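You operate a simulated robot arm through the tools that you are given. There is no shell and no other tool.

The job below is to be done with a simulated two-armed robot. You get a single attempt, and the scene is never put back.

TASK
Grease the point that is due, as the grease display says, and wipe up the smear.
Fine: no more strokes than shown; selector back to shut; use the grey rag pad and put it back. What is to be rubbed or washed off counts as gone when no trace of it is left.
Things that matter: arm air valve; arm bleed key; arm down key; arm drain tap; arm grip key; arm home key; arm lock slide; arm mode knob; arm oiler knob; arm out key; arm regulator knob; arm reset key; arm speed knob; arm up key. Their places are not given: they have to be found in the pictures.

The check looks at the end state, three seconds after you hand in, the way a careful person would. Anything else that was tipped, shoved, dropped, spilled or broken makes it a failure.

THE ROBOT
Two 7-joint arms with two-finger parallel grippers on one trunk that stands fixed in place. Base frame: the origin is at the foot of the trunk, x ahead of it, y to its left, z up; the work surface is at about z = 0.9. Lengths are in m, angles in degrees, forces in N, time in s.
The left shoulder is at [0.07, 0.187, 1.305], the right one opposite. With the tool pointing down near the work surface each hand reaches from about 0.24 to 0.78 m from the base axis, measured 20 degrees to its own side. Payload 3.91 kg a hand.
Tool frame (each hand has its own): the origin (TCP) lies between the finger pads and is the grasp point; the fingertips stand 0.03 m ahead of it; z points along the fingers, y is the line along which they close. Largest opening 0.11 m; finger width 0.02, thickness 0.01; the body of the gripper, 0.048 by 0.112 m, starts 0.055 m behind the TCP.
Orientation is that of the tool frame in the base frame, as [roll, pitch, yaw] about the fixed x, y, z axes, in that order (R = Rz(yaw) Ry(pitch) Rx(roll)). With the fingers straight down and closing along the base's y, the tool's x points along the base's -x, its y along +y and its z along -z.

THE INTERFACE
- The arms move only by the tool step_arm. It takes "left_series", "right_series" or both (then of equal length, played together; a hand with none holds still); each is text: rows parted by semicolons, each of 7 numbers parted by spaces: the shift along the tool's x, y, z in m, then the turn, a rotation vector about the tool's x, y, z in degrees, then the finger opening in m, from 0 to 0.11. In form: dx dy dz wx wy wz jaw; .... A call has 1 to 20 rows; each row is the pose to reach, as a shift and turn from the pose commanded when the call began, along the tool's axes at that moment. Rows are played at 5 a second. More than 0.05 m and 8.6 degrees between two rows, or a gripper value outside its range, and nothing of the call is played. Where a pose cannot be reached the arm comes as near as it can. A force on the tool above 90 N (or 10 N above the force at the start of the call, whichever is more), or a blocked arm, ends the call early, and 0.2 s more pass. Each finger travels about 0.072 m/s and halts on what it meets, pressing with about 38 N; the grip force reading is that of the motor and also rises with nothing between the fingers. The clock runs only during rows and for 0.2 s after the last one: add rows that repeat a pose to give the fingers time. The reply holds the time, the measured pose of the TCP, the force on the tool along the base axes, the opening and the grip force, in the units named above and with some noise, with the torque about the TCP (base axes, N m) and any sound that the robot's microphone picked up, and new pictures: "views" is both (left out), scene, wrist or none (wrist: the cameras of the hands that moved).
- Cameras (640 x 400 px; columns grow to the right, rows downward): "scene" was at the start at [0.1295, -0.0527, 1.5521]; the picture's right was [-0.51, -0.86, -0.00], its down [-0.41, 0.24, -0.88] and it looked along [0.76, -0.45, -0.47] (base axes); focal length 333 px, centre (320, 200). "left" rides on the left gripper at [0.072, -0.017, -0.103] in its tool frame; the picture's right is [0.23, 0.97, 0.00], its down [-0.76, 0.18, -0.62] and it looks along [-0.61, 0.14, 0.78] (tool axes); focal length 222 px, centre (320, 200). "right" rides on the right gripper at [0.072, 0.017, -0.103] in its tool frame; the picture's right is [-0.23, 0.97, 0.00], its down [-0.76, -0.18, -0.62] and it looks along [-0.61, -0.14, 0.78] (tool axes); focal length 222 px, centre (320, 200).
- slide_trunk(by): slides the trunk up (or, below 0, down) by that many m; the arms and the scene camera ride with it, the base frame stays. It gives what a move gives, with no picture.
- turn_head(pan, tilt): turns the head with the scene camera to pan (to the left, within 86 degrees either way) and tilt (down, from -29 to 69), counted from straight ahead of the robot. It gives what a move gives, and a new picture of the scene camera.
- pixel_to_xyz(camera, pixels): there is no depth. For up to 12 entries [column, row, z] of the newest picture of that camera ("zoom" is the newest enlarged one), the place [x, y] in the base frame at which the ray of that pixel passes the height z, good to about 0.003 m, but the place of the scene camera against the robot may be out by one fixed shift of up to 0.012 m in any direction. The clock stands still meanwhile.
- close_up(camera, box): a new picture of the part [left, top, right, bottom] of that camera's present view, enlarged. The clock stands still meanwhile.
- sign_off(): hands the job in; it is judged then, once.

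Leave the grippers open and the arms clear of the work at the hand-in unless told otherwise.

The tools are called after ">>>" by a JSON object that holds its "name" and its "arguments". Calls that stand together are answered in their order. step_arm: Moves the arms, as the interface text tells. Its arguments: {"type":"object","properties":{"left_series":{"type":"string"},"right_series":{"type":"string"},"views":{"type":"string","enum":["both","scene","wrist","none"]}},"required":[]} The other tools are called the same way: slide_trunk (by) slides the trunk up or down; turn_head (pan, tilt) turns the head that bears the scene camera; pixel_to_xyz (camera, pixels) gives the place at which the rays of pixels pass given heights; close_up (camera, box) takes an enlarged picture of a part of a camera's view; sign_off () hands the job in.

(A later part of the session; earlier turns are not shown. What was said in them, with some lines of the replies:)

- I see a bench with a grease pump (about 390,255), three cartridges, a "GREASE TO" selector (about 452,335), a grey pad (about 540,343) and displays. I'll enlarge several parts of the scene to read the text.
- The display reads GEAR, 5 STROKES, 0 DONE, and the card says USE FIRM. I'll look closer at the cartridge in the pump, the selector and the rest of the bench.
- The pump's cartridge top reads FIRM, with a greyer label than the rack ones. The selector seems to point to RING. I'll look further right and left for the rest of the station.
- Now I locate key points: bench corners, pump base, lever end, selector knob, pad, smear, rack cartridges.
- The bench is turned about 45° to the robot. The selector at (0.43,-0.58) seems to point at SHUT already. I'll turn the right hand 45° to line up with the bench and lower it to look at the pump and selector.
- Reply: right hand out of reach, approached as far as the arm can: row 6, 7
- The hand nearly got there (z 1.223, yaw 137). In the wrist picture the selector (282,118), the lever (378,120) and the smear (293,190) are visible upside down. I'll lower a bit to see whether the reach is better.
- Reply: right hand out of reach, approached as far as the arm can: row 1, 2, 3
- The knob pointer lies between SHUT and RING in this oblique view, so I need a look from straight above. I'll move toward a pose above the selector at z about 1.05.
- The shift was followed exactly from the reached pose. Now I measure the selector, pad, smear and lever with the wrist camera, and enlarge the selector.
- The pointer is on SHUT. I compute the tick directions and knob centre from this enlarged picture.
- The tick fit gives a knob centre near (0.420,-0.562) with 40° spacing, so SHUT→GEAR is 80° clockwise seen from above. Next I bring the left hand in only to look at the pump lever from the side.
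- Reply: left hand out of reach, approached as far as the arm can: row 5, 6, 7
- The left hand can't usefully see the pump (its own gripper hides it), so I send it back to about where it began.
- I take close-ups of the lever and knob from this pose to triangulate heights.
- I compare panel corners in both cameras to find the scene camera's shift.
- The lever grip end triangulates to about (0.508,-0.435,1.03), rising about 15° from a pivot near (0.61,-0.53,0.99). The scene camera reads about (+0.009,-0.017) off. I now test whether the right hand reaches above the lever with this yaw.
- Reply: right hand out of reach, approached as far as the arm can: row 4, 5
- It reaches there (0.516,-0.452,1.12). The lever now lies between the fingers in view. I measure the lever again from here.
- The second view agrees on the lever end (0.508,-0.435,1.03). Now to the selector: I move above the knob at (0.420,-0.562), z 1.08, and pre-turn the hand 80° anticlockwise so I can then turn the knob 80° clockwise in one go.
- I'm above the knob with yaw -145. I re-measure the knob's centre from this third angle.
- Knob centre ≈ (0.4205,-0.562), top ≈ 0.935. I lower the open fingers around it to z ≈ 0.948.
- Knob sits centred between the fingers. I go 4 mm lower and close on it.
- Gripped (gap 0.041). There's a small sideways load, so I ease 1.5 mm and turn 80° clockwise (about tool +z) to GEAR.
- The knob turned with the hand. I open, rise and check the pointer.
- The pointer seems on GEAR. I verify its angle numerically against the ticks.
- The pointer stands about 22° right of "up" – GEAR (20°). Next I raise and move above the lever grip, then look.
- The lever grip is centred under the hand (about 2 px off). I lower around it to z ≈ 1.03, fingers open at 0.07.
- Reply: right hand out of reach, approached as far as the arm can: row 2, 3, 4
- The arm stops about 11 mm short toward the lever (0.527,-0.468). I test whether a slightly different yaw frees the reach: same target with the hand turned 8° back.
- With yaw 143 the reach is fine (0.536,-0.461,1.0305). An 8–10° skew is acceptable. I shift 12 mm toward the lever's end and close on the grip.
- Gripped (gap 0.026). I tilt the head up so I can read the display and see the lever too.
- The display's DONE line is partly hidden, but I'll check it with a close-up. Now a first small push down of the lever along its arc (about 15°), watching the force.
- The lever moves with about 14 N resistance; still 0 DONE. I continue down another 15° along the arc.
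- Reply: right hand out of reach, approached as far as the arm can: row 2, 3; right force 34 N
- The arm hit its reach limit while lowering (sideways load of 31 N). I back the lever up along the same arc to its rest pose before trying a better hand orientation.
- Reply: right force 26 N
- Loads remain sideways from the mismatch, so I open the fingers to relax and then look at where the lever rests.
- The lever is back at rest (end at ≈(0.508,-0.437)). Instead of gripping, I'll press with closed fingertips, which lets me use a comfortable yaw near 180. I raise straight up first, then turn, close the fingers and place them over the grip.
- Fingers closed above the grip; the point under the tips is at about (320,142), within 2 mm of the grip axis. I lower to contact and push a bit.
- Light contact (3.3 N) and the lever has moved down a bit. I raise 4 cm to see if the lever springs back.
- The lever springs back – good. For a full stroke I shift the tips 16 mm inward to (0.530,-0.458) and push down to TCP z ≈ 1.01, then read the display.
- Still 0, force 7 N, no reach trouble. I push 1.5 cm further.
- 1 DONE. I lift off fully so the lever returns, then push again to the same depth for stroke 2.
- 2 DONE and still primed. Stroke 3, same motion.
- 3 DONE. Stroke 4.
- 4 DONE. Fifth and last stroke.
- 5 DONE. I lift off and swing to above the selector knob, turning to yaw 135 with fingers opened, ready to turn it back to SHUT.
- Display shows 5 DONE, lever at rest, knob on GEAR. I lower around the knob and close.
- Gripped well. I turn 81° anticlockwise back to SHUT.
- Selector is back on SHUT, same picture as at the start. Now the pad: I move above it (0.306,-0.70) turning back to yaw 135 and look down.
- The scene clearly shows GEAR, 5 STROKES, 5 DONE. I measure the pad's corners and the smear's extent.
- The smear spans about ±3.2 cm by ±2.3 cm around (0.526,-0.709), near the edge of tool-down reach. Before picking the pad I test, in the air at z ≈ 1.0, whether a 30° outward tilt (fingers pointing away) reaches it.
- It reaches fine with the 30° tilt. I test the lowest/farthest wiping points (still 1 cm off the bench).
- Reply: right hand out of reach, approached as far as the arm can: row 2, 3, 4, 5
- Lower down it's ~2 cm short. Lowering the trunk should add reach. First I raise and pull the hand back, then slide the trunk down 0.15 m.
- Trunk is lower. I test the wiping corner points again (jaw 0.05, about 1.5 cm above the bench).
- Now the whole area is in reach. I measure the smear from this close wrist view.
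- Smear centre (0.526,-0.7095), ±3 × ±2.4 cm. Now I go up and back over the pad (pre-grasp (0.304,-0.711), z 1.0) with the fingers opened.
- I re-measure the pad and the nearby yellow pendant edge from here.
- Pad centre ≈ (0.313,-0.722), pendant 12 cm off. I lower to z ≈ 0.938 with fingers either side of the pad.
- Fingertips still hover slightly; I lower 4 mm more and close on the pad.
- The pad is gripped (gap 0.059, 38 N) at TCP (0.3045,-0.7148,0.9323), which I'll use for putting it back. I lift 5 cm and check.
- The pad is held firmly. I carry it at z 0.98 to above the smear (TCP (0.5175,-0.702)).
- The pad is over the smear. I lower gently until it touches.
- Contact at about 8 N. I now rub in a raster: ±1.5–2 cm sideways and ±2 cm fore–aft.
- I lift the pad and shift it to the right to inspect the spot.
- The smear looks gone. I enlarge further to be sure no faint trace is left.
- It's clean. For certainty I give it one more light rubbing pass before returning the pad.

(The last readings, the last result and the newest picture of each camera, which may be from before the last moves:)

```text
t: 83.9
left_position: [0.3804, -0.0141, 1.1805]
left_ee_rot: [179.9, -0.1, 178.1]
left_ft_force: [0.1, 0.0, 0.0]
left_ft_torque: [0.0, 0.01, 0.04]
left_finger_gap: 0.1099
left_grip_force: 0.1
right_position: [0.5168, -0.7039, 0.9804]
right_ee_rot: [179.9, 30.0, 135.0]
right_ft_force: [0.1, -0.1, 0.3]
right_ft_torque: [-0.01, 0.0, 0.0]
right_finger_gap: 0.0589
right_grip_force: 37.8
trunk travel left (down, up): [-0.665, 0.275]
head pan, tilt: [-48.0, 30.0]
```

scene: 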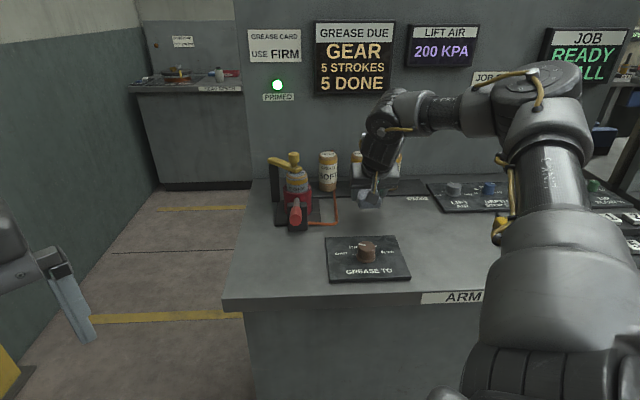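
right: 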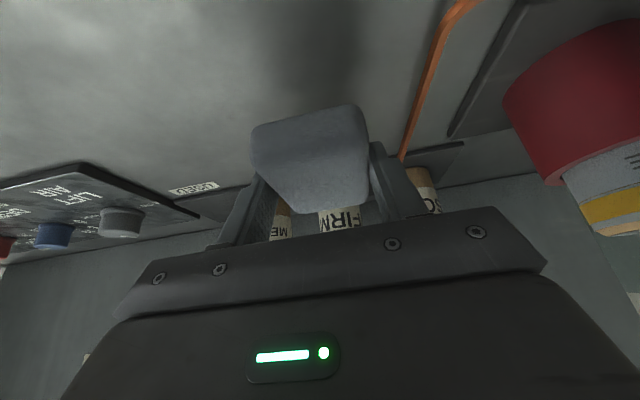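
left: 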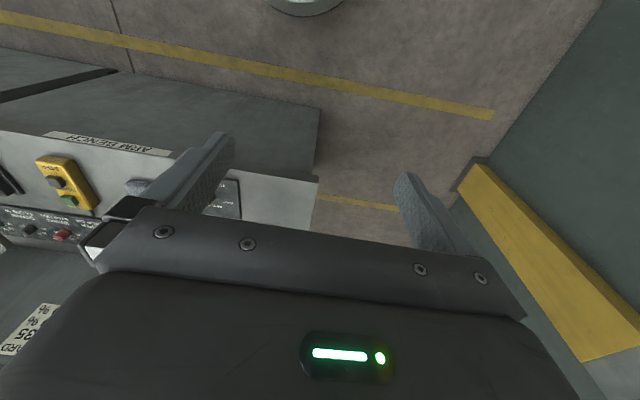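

I carry the pad back to above its original spot (TCP (0.3045,-0.715)).

>>> {"name": "step_arm", "arguments": {"right_series": "0.0206 -0.0263 -0.0119 0 0 0 0.03; 0.0411 -0.0526 -0.0237 0 0 0 0.03; 0.0617 -0.0789 -0.0356 0 0 0 0.03; 0.0822 -0.1052 -0.0475 0 0 0 0.03; 0.1028 -0.1315 -0.0593 0 0 0 0.03; 0.1233 -0.1578 -0.0712 0 0 0 0.03; 0.1233 -0.1578 -0.0712 0 0 0 0.03", "views": "both"}}

```text
t: 85.5
left_position: [0.3789, -0.0118, 1.1833]
left_ee_rot: [-179.9, -0.1, 178.2]
left_ft_force: [0.3, 0.0, 0.4]
left_ft_torque: [-0.03, 0.01, 0.03]
left_finger_gap: 0.1099
left_grip_force: 0.2
right_position: [0.3054, -0.714, 0.9774]
right_ee_rot: [179.8, 30.1, 135.0]
right_ft_force: [0.0, 0.4, -0.9]
right_ft_torque: [-0.03, 0.05, 0.0]
right_finger_gap: 0.0587
right_grip_force: 38.3
right hand out of reach, approached as far as the arm can: row 3
trunk travel left (down, up): [-0.665, 0.275]
head pan, tilt: [-48.0, 30.0]
```

scene: 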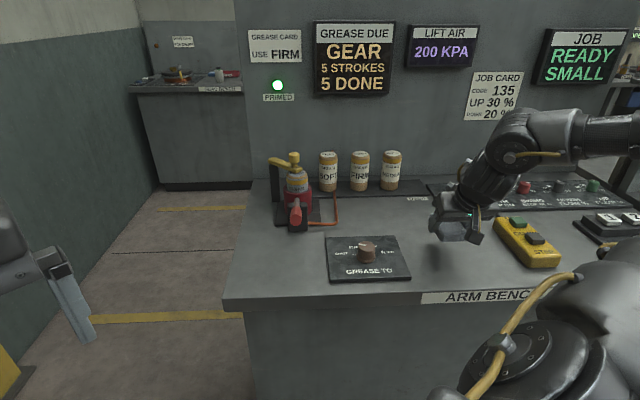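
right: 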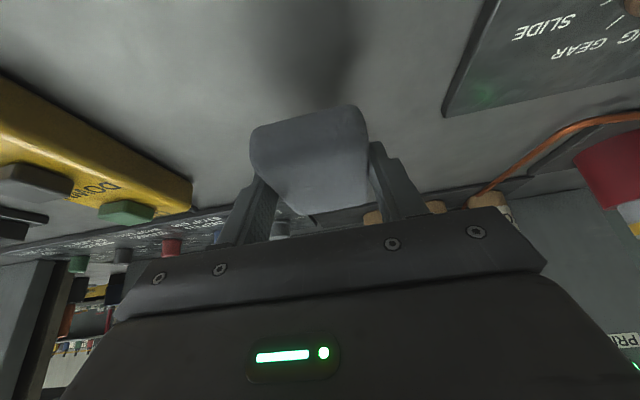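

I lower the pad onto its place until light contact.

>>> {"name": "step_arm", "arguments": {"right_series": "0.0125 -0.001 0.0217 0 0 0 0.03; 0.02 -0.001 0.0346 0 0 0 0.03; 0.0228 -0.001 0.0394 0 0 0 0.03; 0.0228 -0.001 0.0394 0 0 0 0.03", "views": "wrist"}}

```text
t: 86.5
left_position: [0.3798, -0.0141, 1.1816]
left_ee_rot: [180.0, 0.0, 178.1]
left_ft_force: [0.3, -0.7, -0.8]
left_ft_torque: [-0.04, 0.01, -0.02]
left_finger_gap: 0.1099
left_grip_force: 0.0
right_position: [0.3049, -0.7148, 0.9332]
right_ee_rot: [179.9, 30.0, 135.0]
right_ft_force: [0.0, 0.3, -0.4]
right_ft_torque: [0.01, 0.01, 0.03]
right_finger_gap: 0.0589
right_grip_force: 38.4
trunk travel left (down, up): [-0.665, 0.275]
head pan, tilt: [-48.0, 30.0]
```

right: 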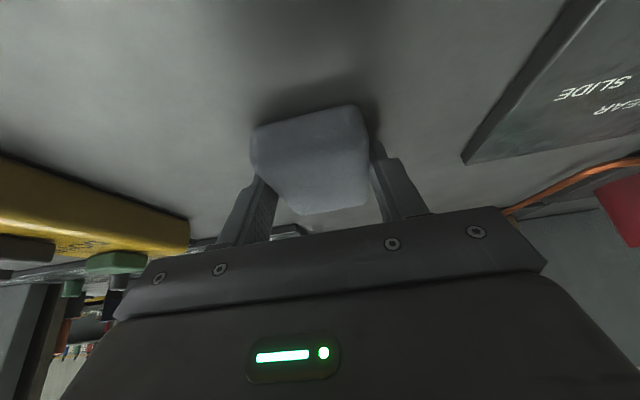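

No contact yet; a further 2–3 mm.

>>> {"name": "step_arm", "arguments": {"right_series": "0.0007 0 0.0013 0 0 0 0.03; 0.0013 0 0.0022 0 0 0 0.03; 0.0013 0 0.0022 0 0 0 0.03", "views": "none"}}

```text
t: 87.3
left_position: [0.3794, -0.0146, 1.1819]
left_ee_rot: [179.9, -0.1, 178.2]
left_ft_force: [-0.5, 0.6, -0.3]
left_ft_torque: [0.02, 0.04, 0.02]
left_finger_gap: 0.1098
left_grip_force: 0.1
right_position: [0.3051, -0.7147, 0.9312]
right_ee_rot: [179.9, 30.1, 134.9]
right_ft_force: [0.8, 0.5, 1.5]
right_ft_torque: [0.04, 0.0, -0.05]
right_finger_gap: 0.059
right_grip_force: 37.9
trunk travel left (down, up): [-0.665, 0.275]
head pan, tilt: [-48.0, 30.0]
```

Touching (1.5 N). I open the fingers and lift straight up.

>>> {"name": "step_arm", "arguments": {"right_series": "0 0 0 0 0 0 0.065; 0 0 0 0 0 0 0.085; 0 0 0 0 0 0 0.085; -0.0125 0 -0.0217 0 0 0 0.085; -0.025 0 -0.0433 0 0 0 0.085; -0.045 0 -0.078 0 0 0 0.085; -0.065 0 -0.1126 0 0 0 0.085; -0.065 0 -0.1126 0 0 0 0.085", "views": "both"}}

>>> {"name": "pixel_to_xyz", "arguments": {"camera": "right", "pixels": [[300, 60, 0.915]]}}

>>> {"name": "close_up", "arguments": {"camera": "scene", "box": [300, 180, 492, 300]}}

```text
t: 89.1
left_position: [0.3797, -0.0143, 1.1818]
left_ee_rot: [179.8, 0.0, 178.2]
left_ft_force: [-0.3, -0.2, -0.4]
left_ft_torque: [0.02, 0.0, 0.02]
left_finger_gap: 0.11
left_grip_force: 0.2
right_position: [0.3028, -0.715, 1.0627]
right_ee_rot: [179.9, 30.0, 134.9]
right_ft_force: [0.1, -0.3, 0.0]
right_ft_torque: [0.0, 0.01, 0.02]
right_finger_gap: 0.085
right_grip_force: 0.1
trunk travel left (down, up): [-0.665, 0.275]
head pan, tilt: [-48.0, 30.0]
```

scene: 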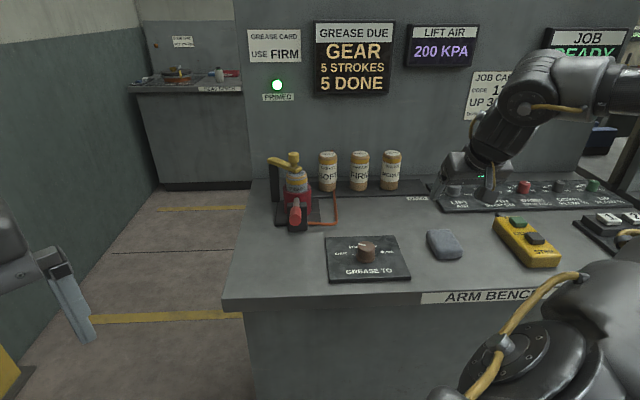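
right: 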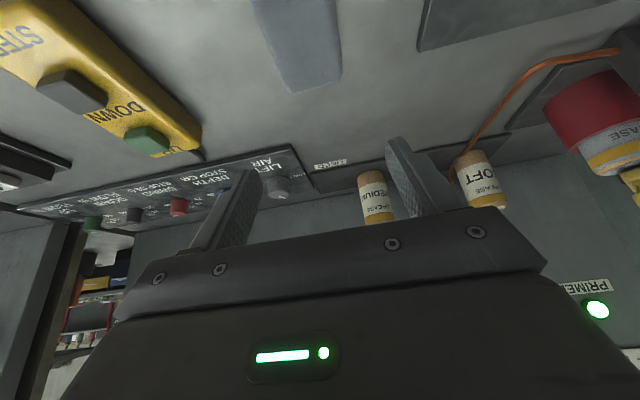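

```text
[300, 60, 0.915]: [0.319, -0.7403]
```

```text
3.33 times, centred on (396, 240) of scene
```

zoom: 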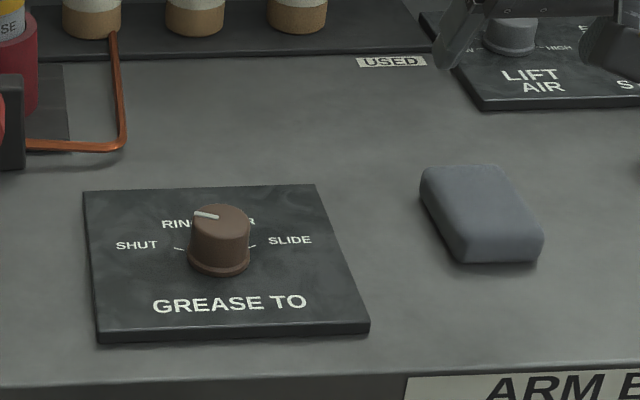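

The pad is back in its spot and the bench is clean. Now I withdraw: untilt and pull the right hand back toward the robot and up.

>>> {"name": "step_arm", "arguments": {"right_series": "0.01 0 -0.02 0 7.5 0 0.11; 0.022 0 -0.045 0 15 0 0.11; 0.035 0 -0.07 0 22.5 0 0.11; 0.0566 0 -0.102 0 30 0 0.11; 0.0566 0 -0.102 0 30 0 0.11", "views": "scene"}}

>>> {"name": "slide_trunk", "arguments": {"by": 0.15}}

>>> {"name": "turn_head", "arguments": {"pan": -48, "tilt": 35}}

```text
t: 90.3
left_position: [0.3785, -0.0151, 1.1825]
left_ee_rot: [179.8, 0.0, 178.2]
left_ft_force: [0.8, -0.1, 1.0]
left_ft_torque: [0.03, 0.0, -0.03]
left_finger_gap: 0.1099
left_grip_force: 0.0
right_position: [0.2326, -0.6455, 1.1226]
right_ee_rot: [179.8, 0.0, 135.0]
right_ft_force: [0.0, 0.7, -0.4]
right_ft_torque: [0.02, 0.02, 0.0]
right_finger_gap: 0.1101
right_grip_force: 0.1
trunk travel left (down, up): [-0.665, 0.275]
head pan, tilt: [-48.0, 30.0]
```

scene: 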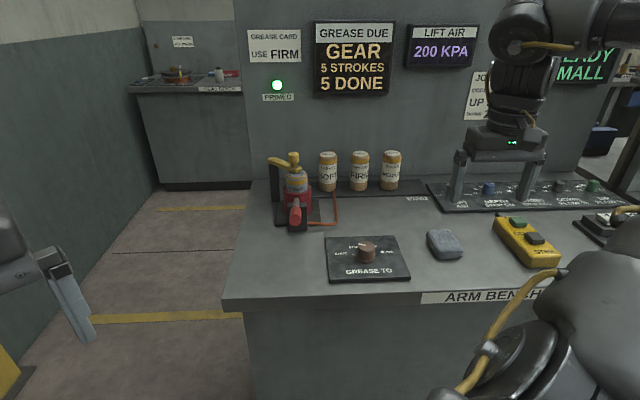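

```text
t: 92.1
left_position: [0.3798, -0.0132, 1.333]
left_ee_rot: [180.0, 0.1, 178.2]
left_ft_force: [-0.3, 0.8, -0.4]
left_ft_torque: [-0.01, -0.01, -0.03]
left_finger_gap: 0.11
left_grip_force: 0.2
right_position: [0.2327, -0.6443, 1.2729]
right_ee_rot: [179.8, 0.1, 134.9]
right_ft_force: [-0.3, 0.5, 1.5]
right_ft_torque: [-0.03, 0.0, 0.01]
right_finger_gap: 0.1103
right_grip_force: 0.1
trunk travel left (down, up): [-0.815, 0.125]
head pan, tilt: [-48.0, 30.0]
```

```text
t: 92.8
left_position: [0.3796, -0.0137, 1.3312]
left_ee_rot: [180.0, 0.0, 178.2]
left_ft_force: [0.4, -0.7, -0.9]
left_ft_torque: [0.01, 0.0, -0.01]
left_finger_gap: 0.1099
left_grip_force: 0.0
right_position: [0.2323, -0.6444, 1.2738]
right_ee_rot: [179.9, 0.1, 135.0]
right_ft_force: [0.2, 1.5, -0.1]
right_ft_torque: [-0.03, -0.04, 0.01]
right_finger_gap: 0.1101
right_grip_force: 0.0
trunk travel left (down, up): [-0.815, 0.125]
head pan, tilt: [-48.0, 35.0]
```

scene: 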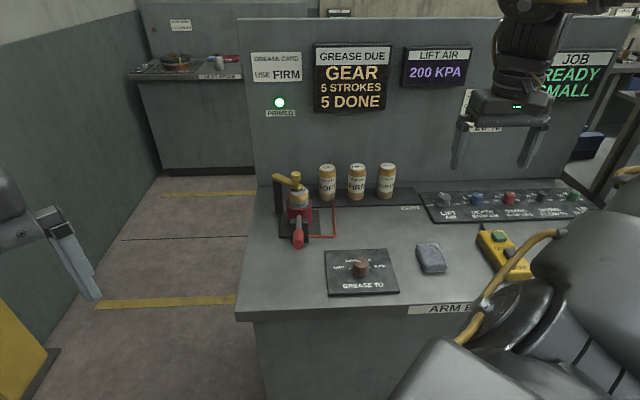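

Arms are clear. A last check of the bench, selector, pump and displays in close-ups.

>>> {"name": "close_up", "arguments": {"camera": "scene", "box": [240, 40, 480, 190]}}

>>> {"name": "close_up", "arguments": {"camera": "scene", "box": [260, 160, 452, 280]}}

>>> {"name": "close_up", "arguments": {"camera": "scene", "box": [316, 235, 476, 335]}}

>>> {"name": "close_up", "arguments": {"camera": "scene", "box": [400, 170, 592, 290]}}

```text
2.67 times, centred on (360, 115) of scene
```

zoom: 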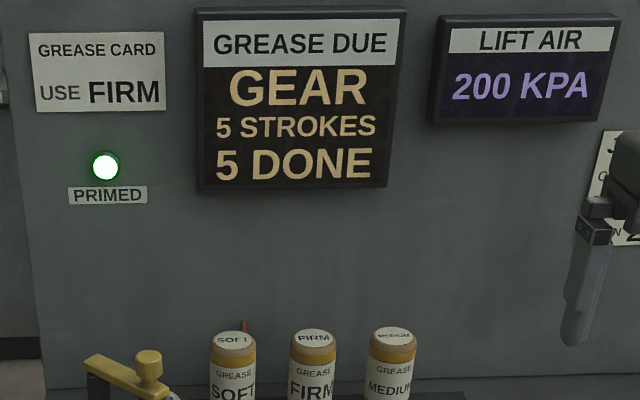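

```text
3.33 times, centred on (356, 220) of scene
```

zoom: 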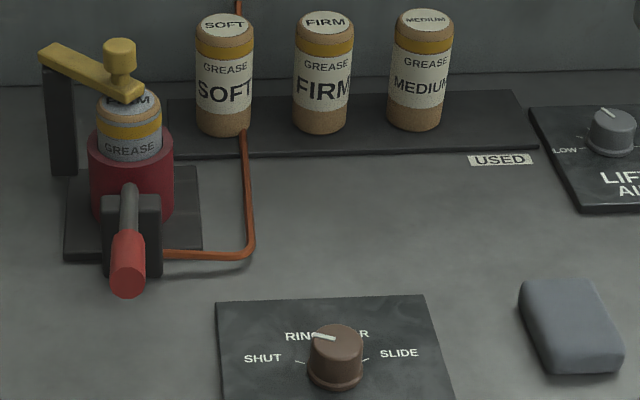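

```text
4.00 times, centred on (396, 285) of scene
```

zoom: 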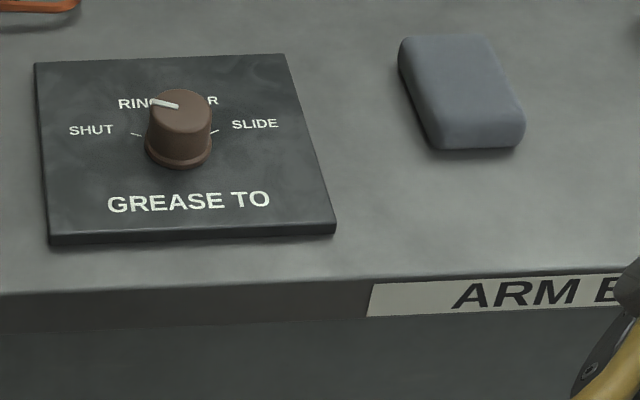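

```text
3.33 times, centred on (496, 230) of scene
```

zoom: 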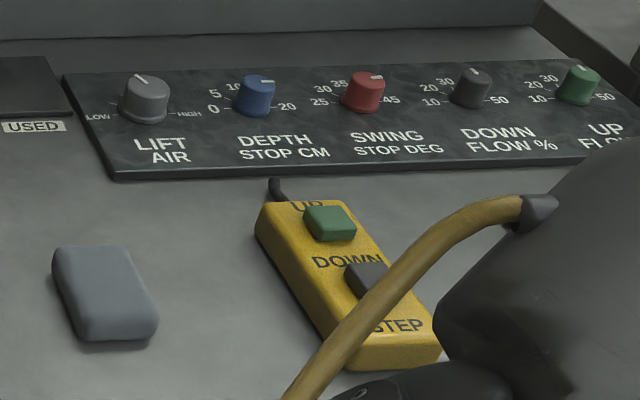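

Display reads GEAR, 5 STROKES, 5 DONE. The selector is on SHUT, the smear is gone, the pad is in its place, nothing else has moved, and both grippers are open and clear. I hand the job in.

>>> {"name": "sign_off", "arguments": {}}

```text
The job is handed in.
```

I greased the due point, wiped up the smear and handed the job in; the result of the check has not come back.

- **Greasing:** The display showed GEAR, 5 strokes. I turned the selector to GEAR and pumped five strokes with the FIRM grease already in the pump. The display now reads 5 DONE and the primed lamp is still lit.
- **Selector:** It is back on SHUT, checked from above after turning.
- **Smear:** I rubbed it with the grey rag pad in two passes. Close-ups after the first pass showed no trace, and the final bench pictures were clean too.
- **Rag pad:** It is back in its original spot.

Before the first stroke I moved the lever partway down while gripping it. The arm reached its limit and I backed off; the display stayed at 0, so it did not count as a stroke. In the last pictures nothing else on the bench had moved. Both hands are open and clear of the work.
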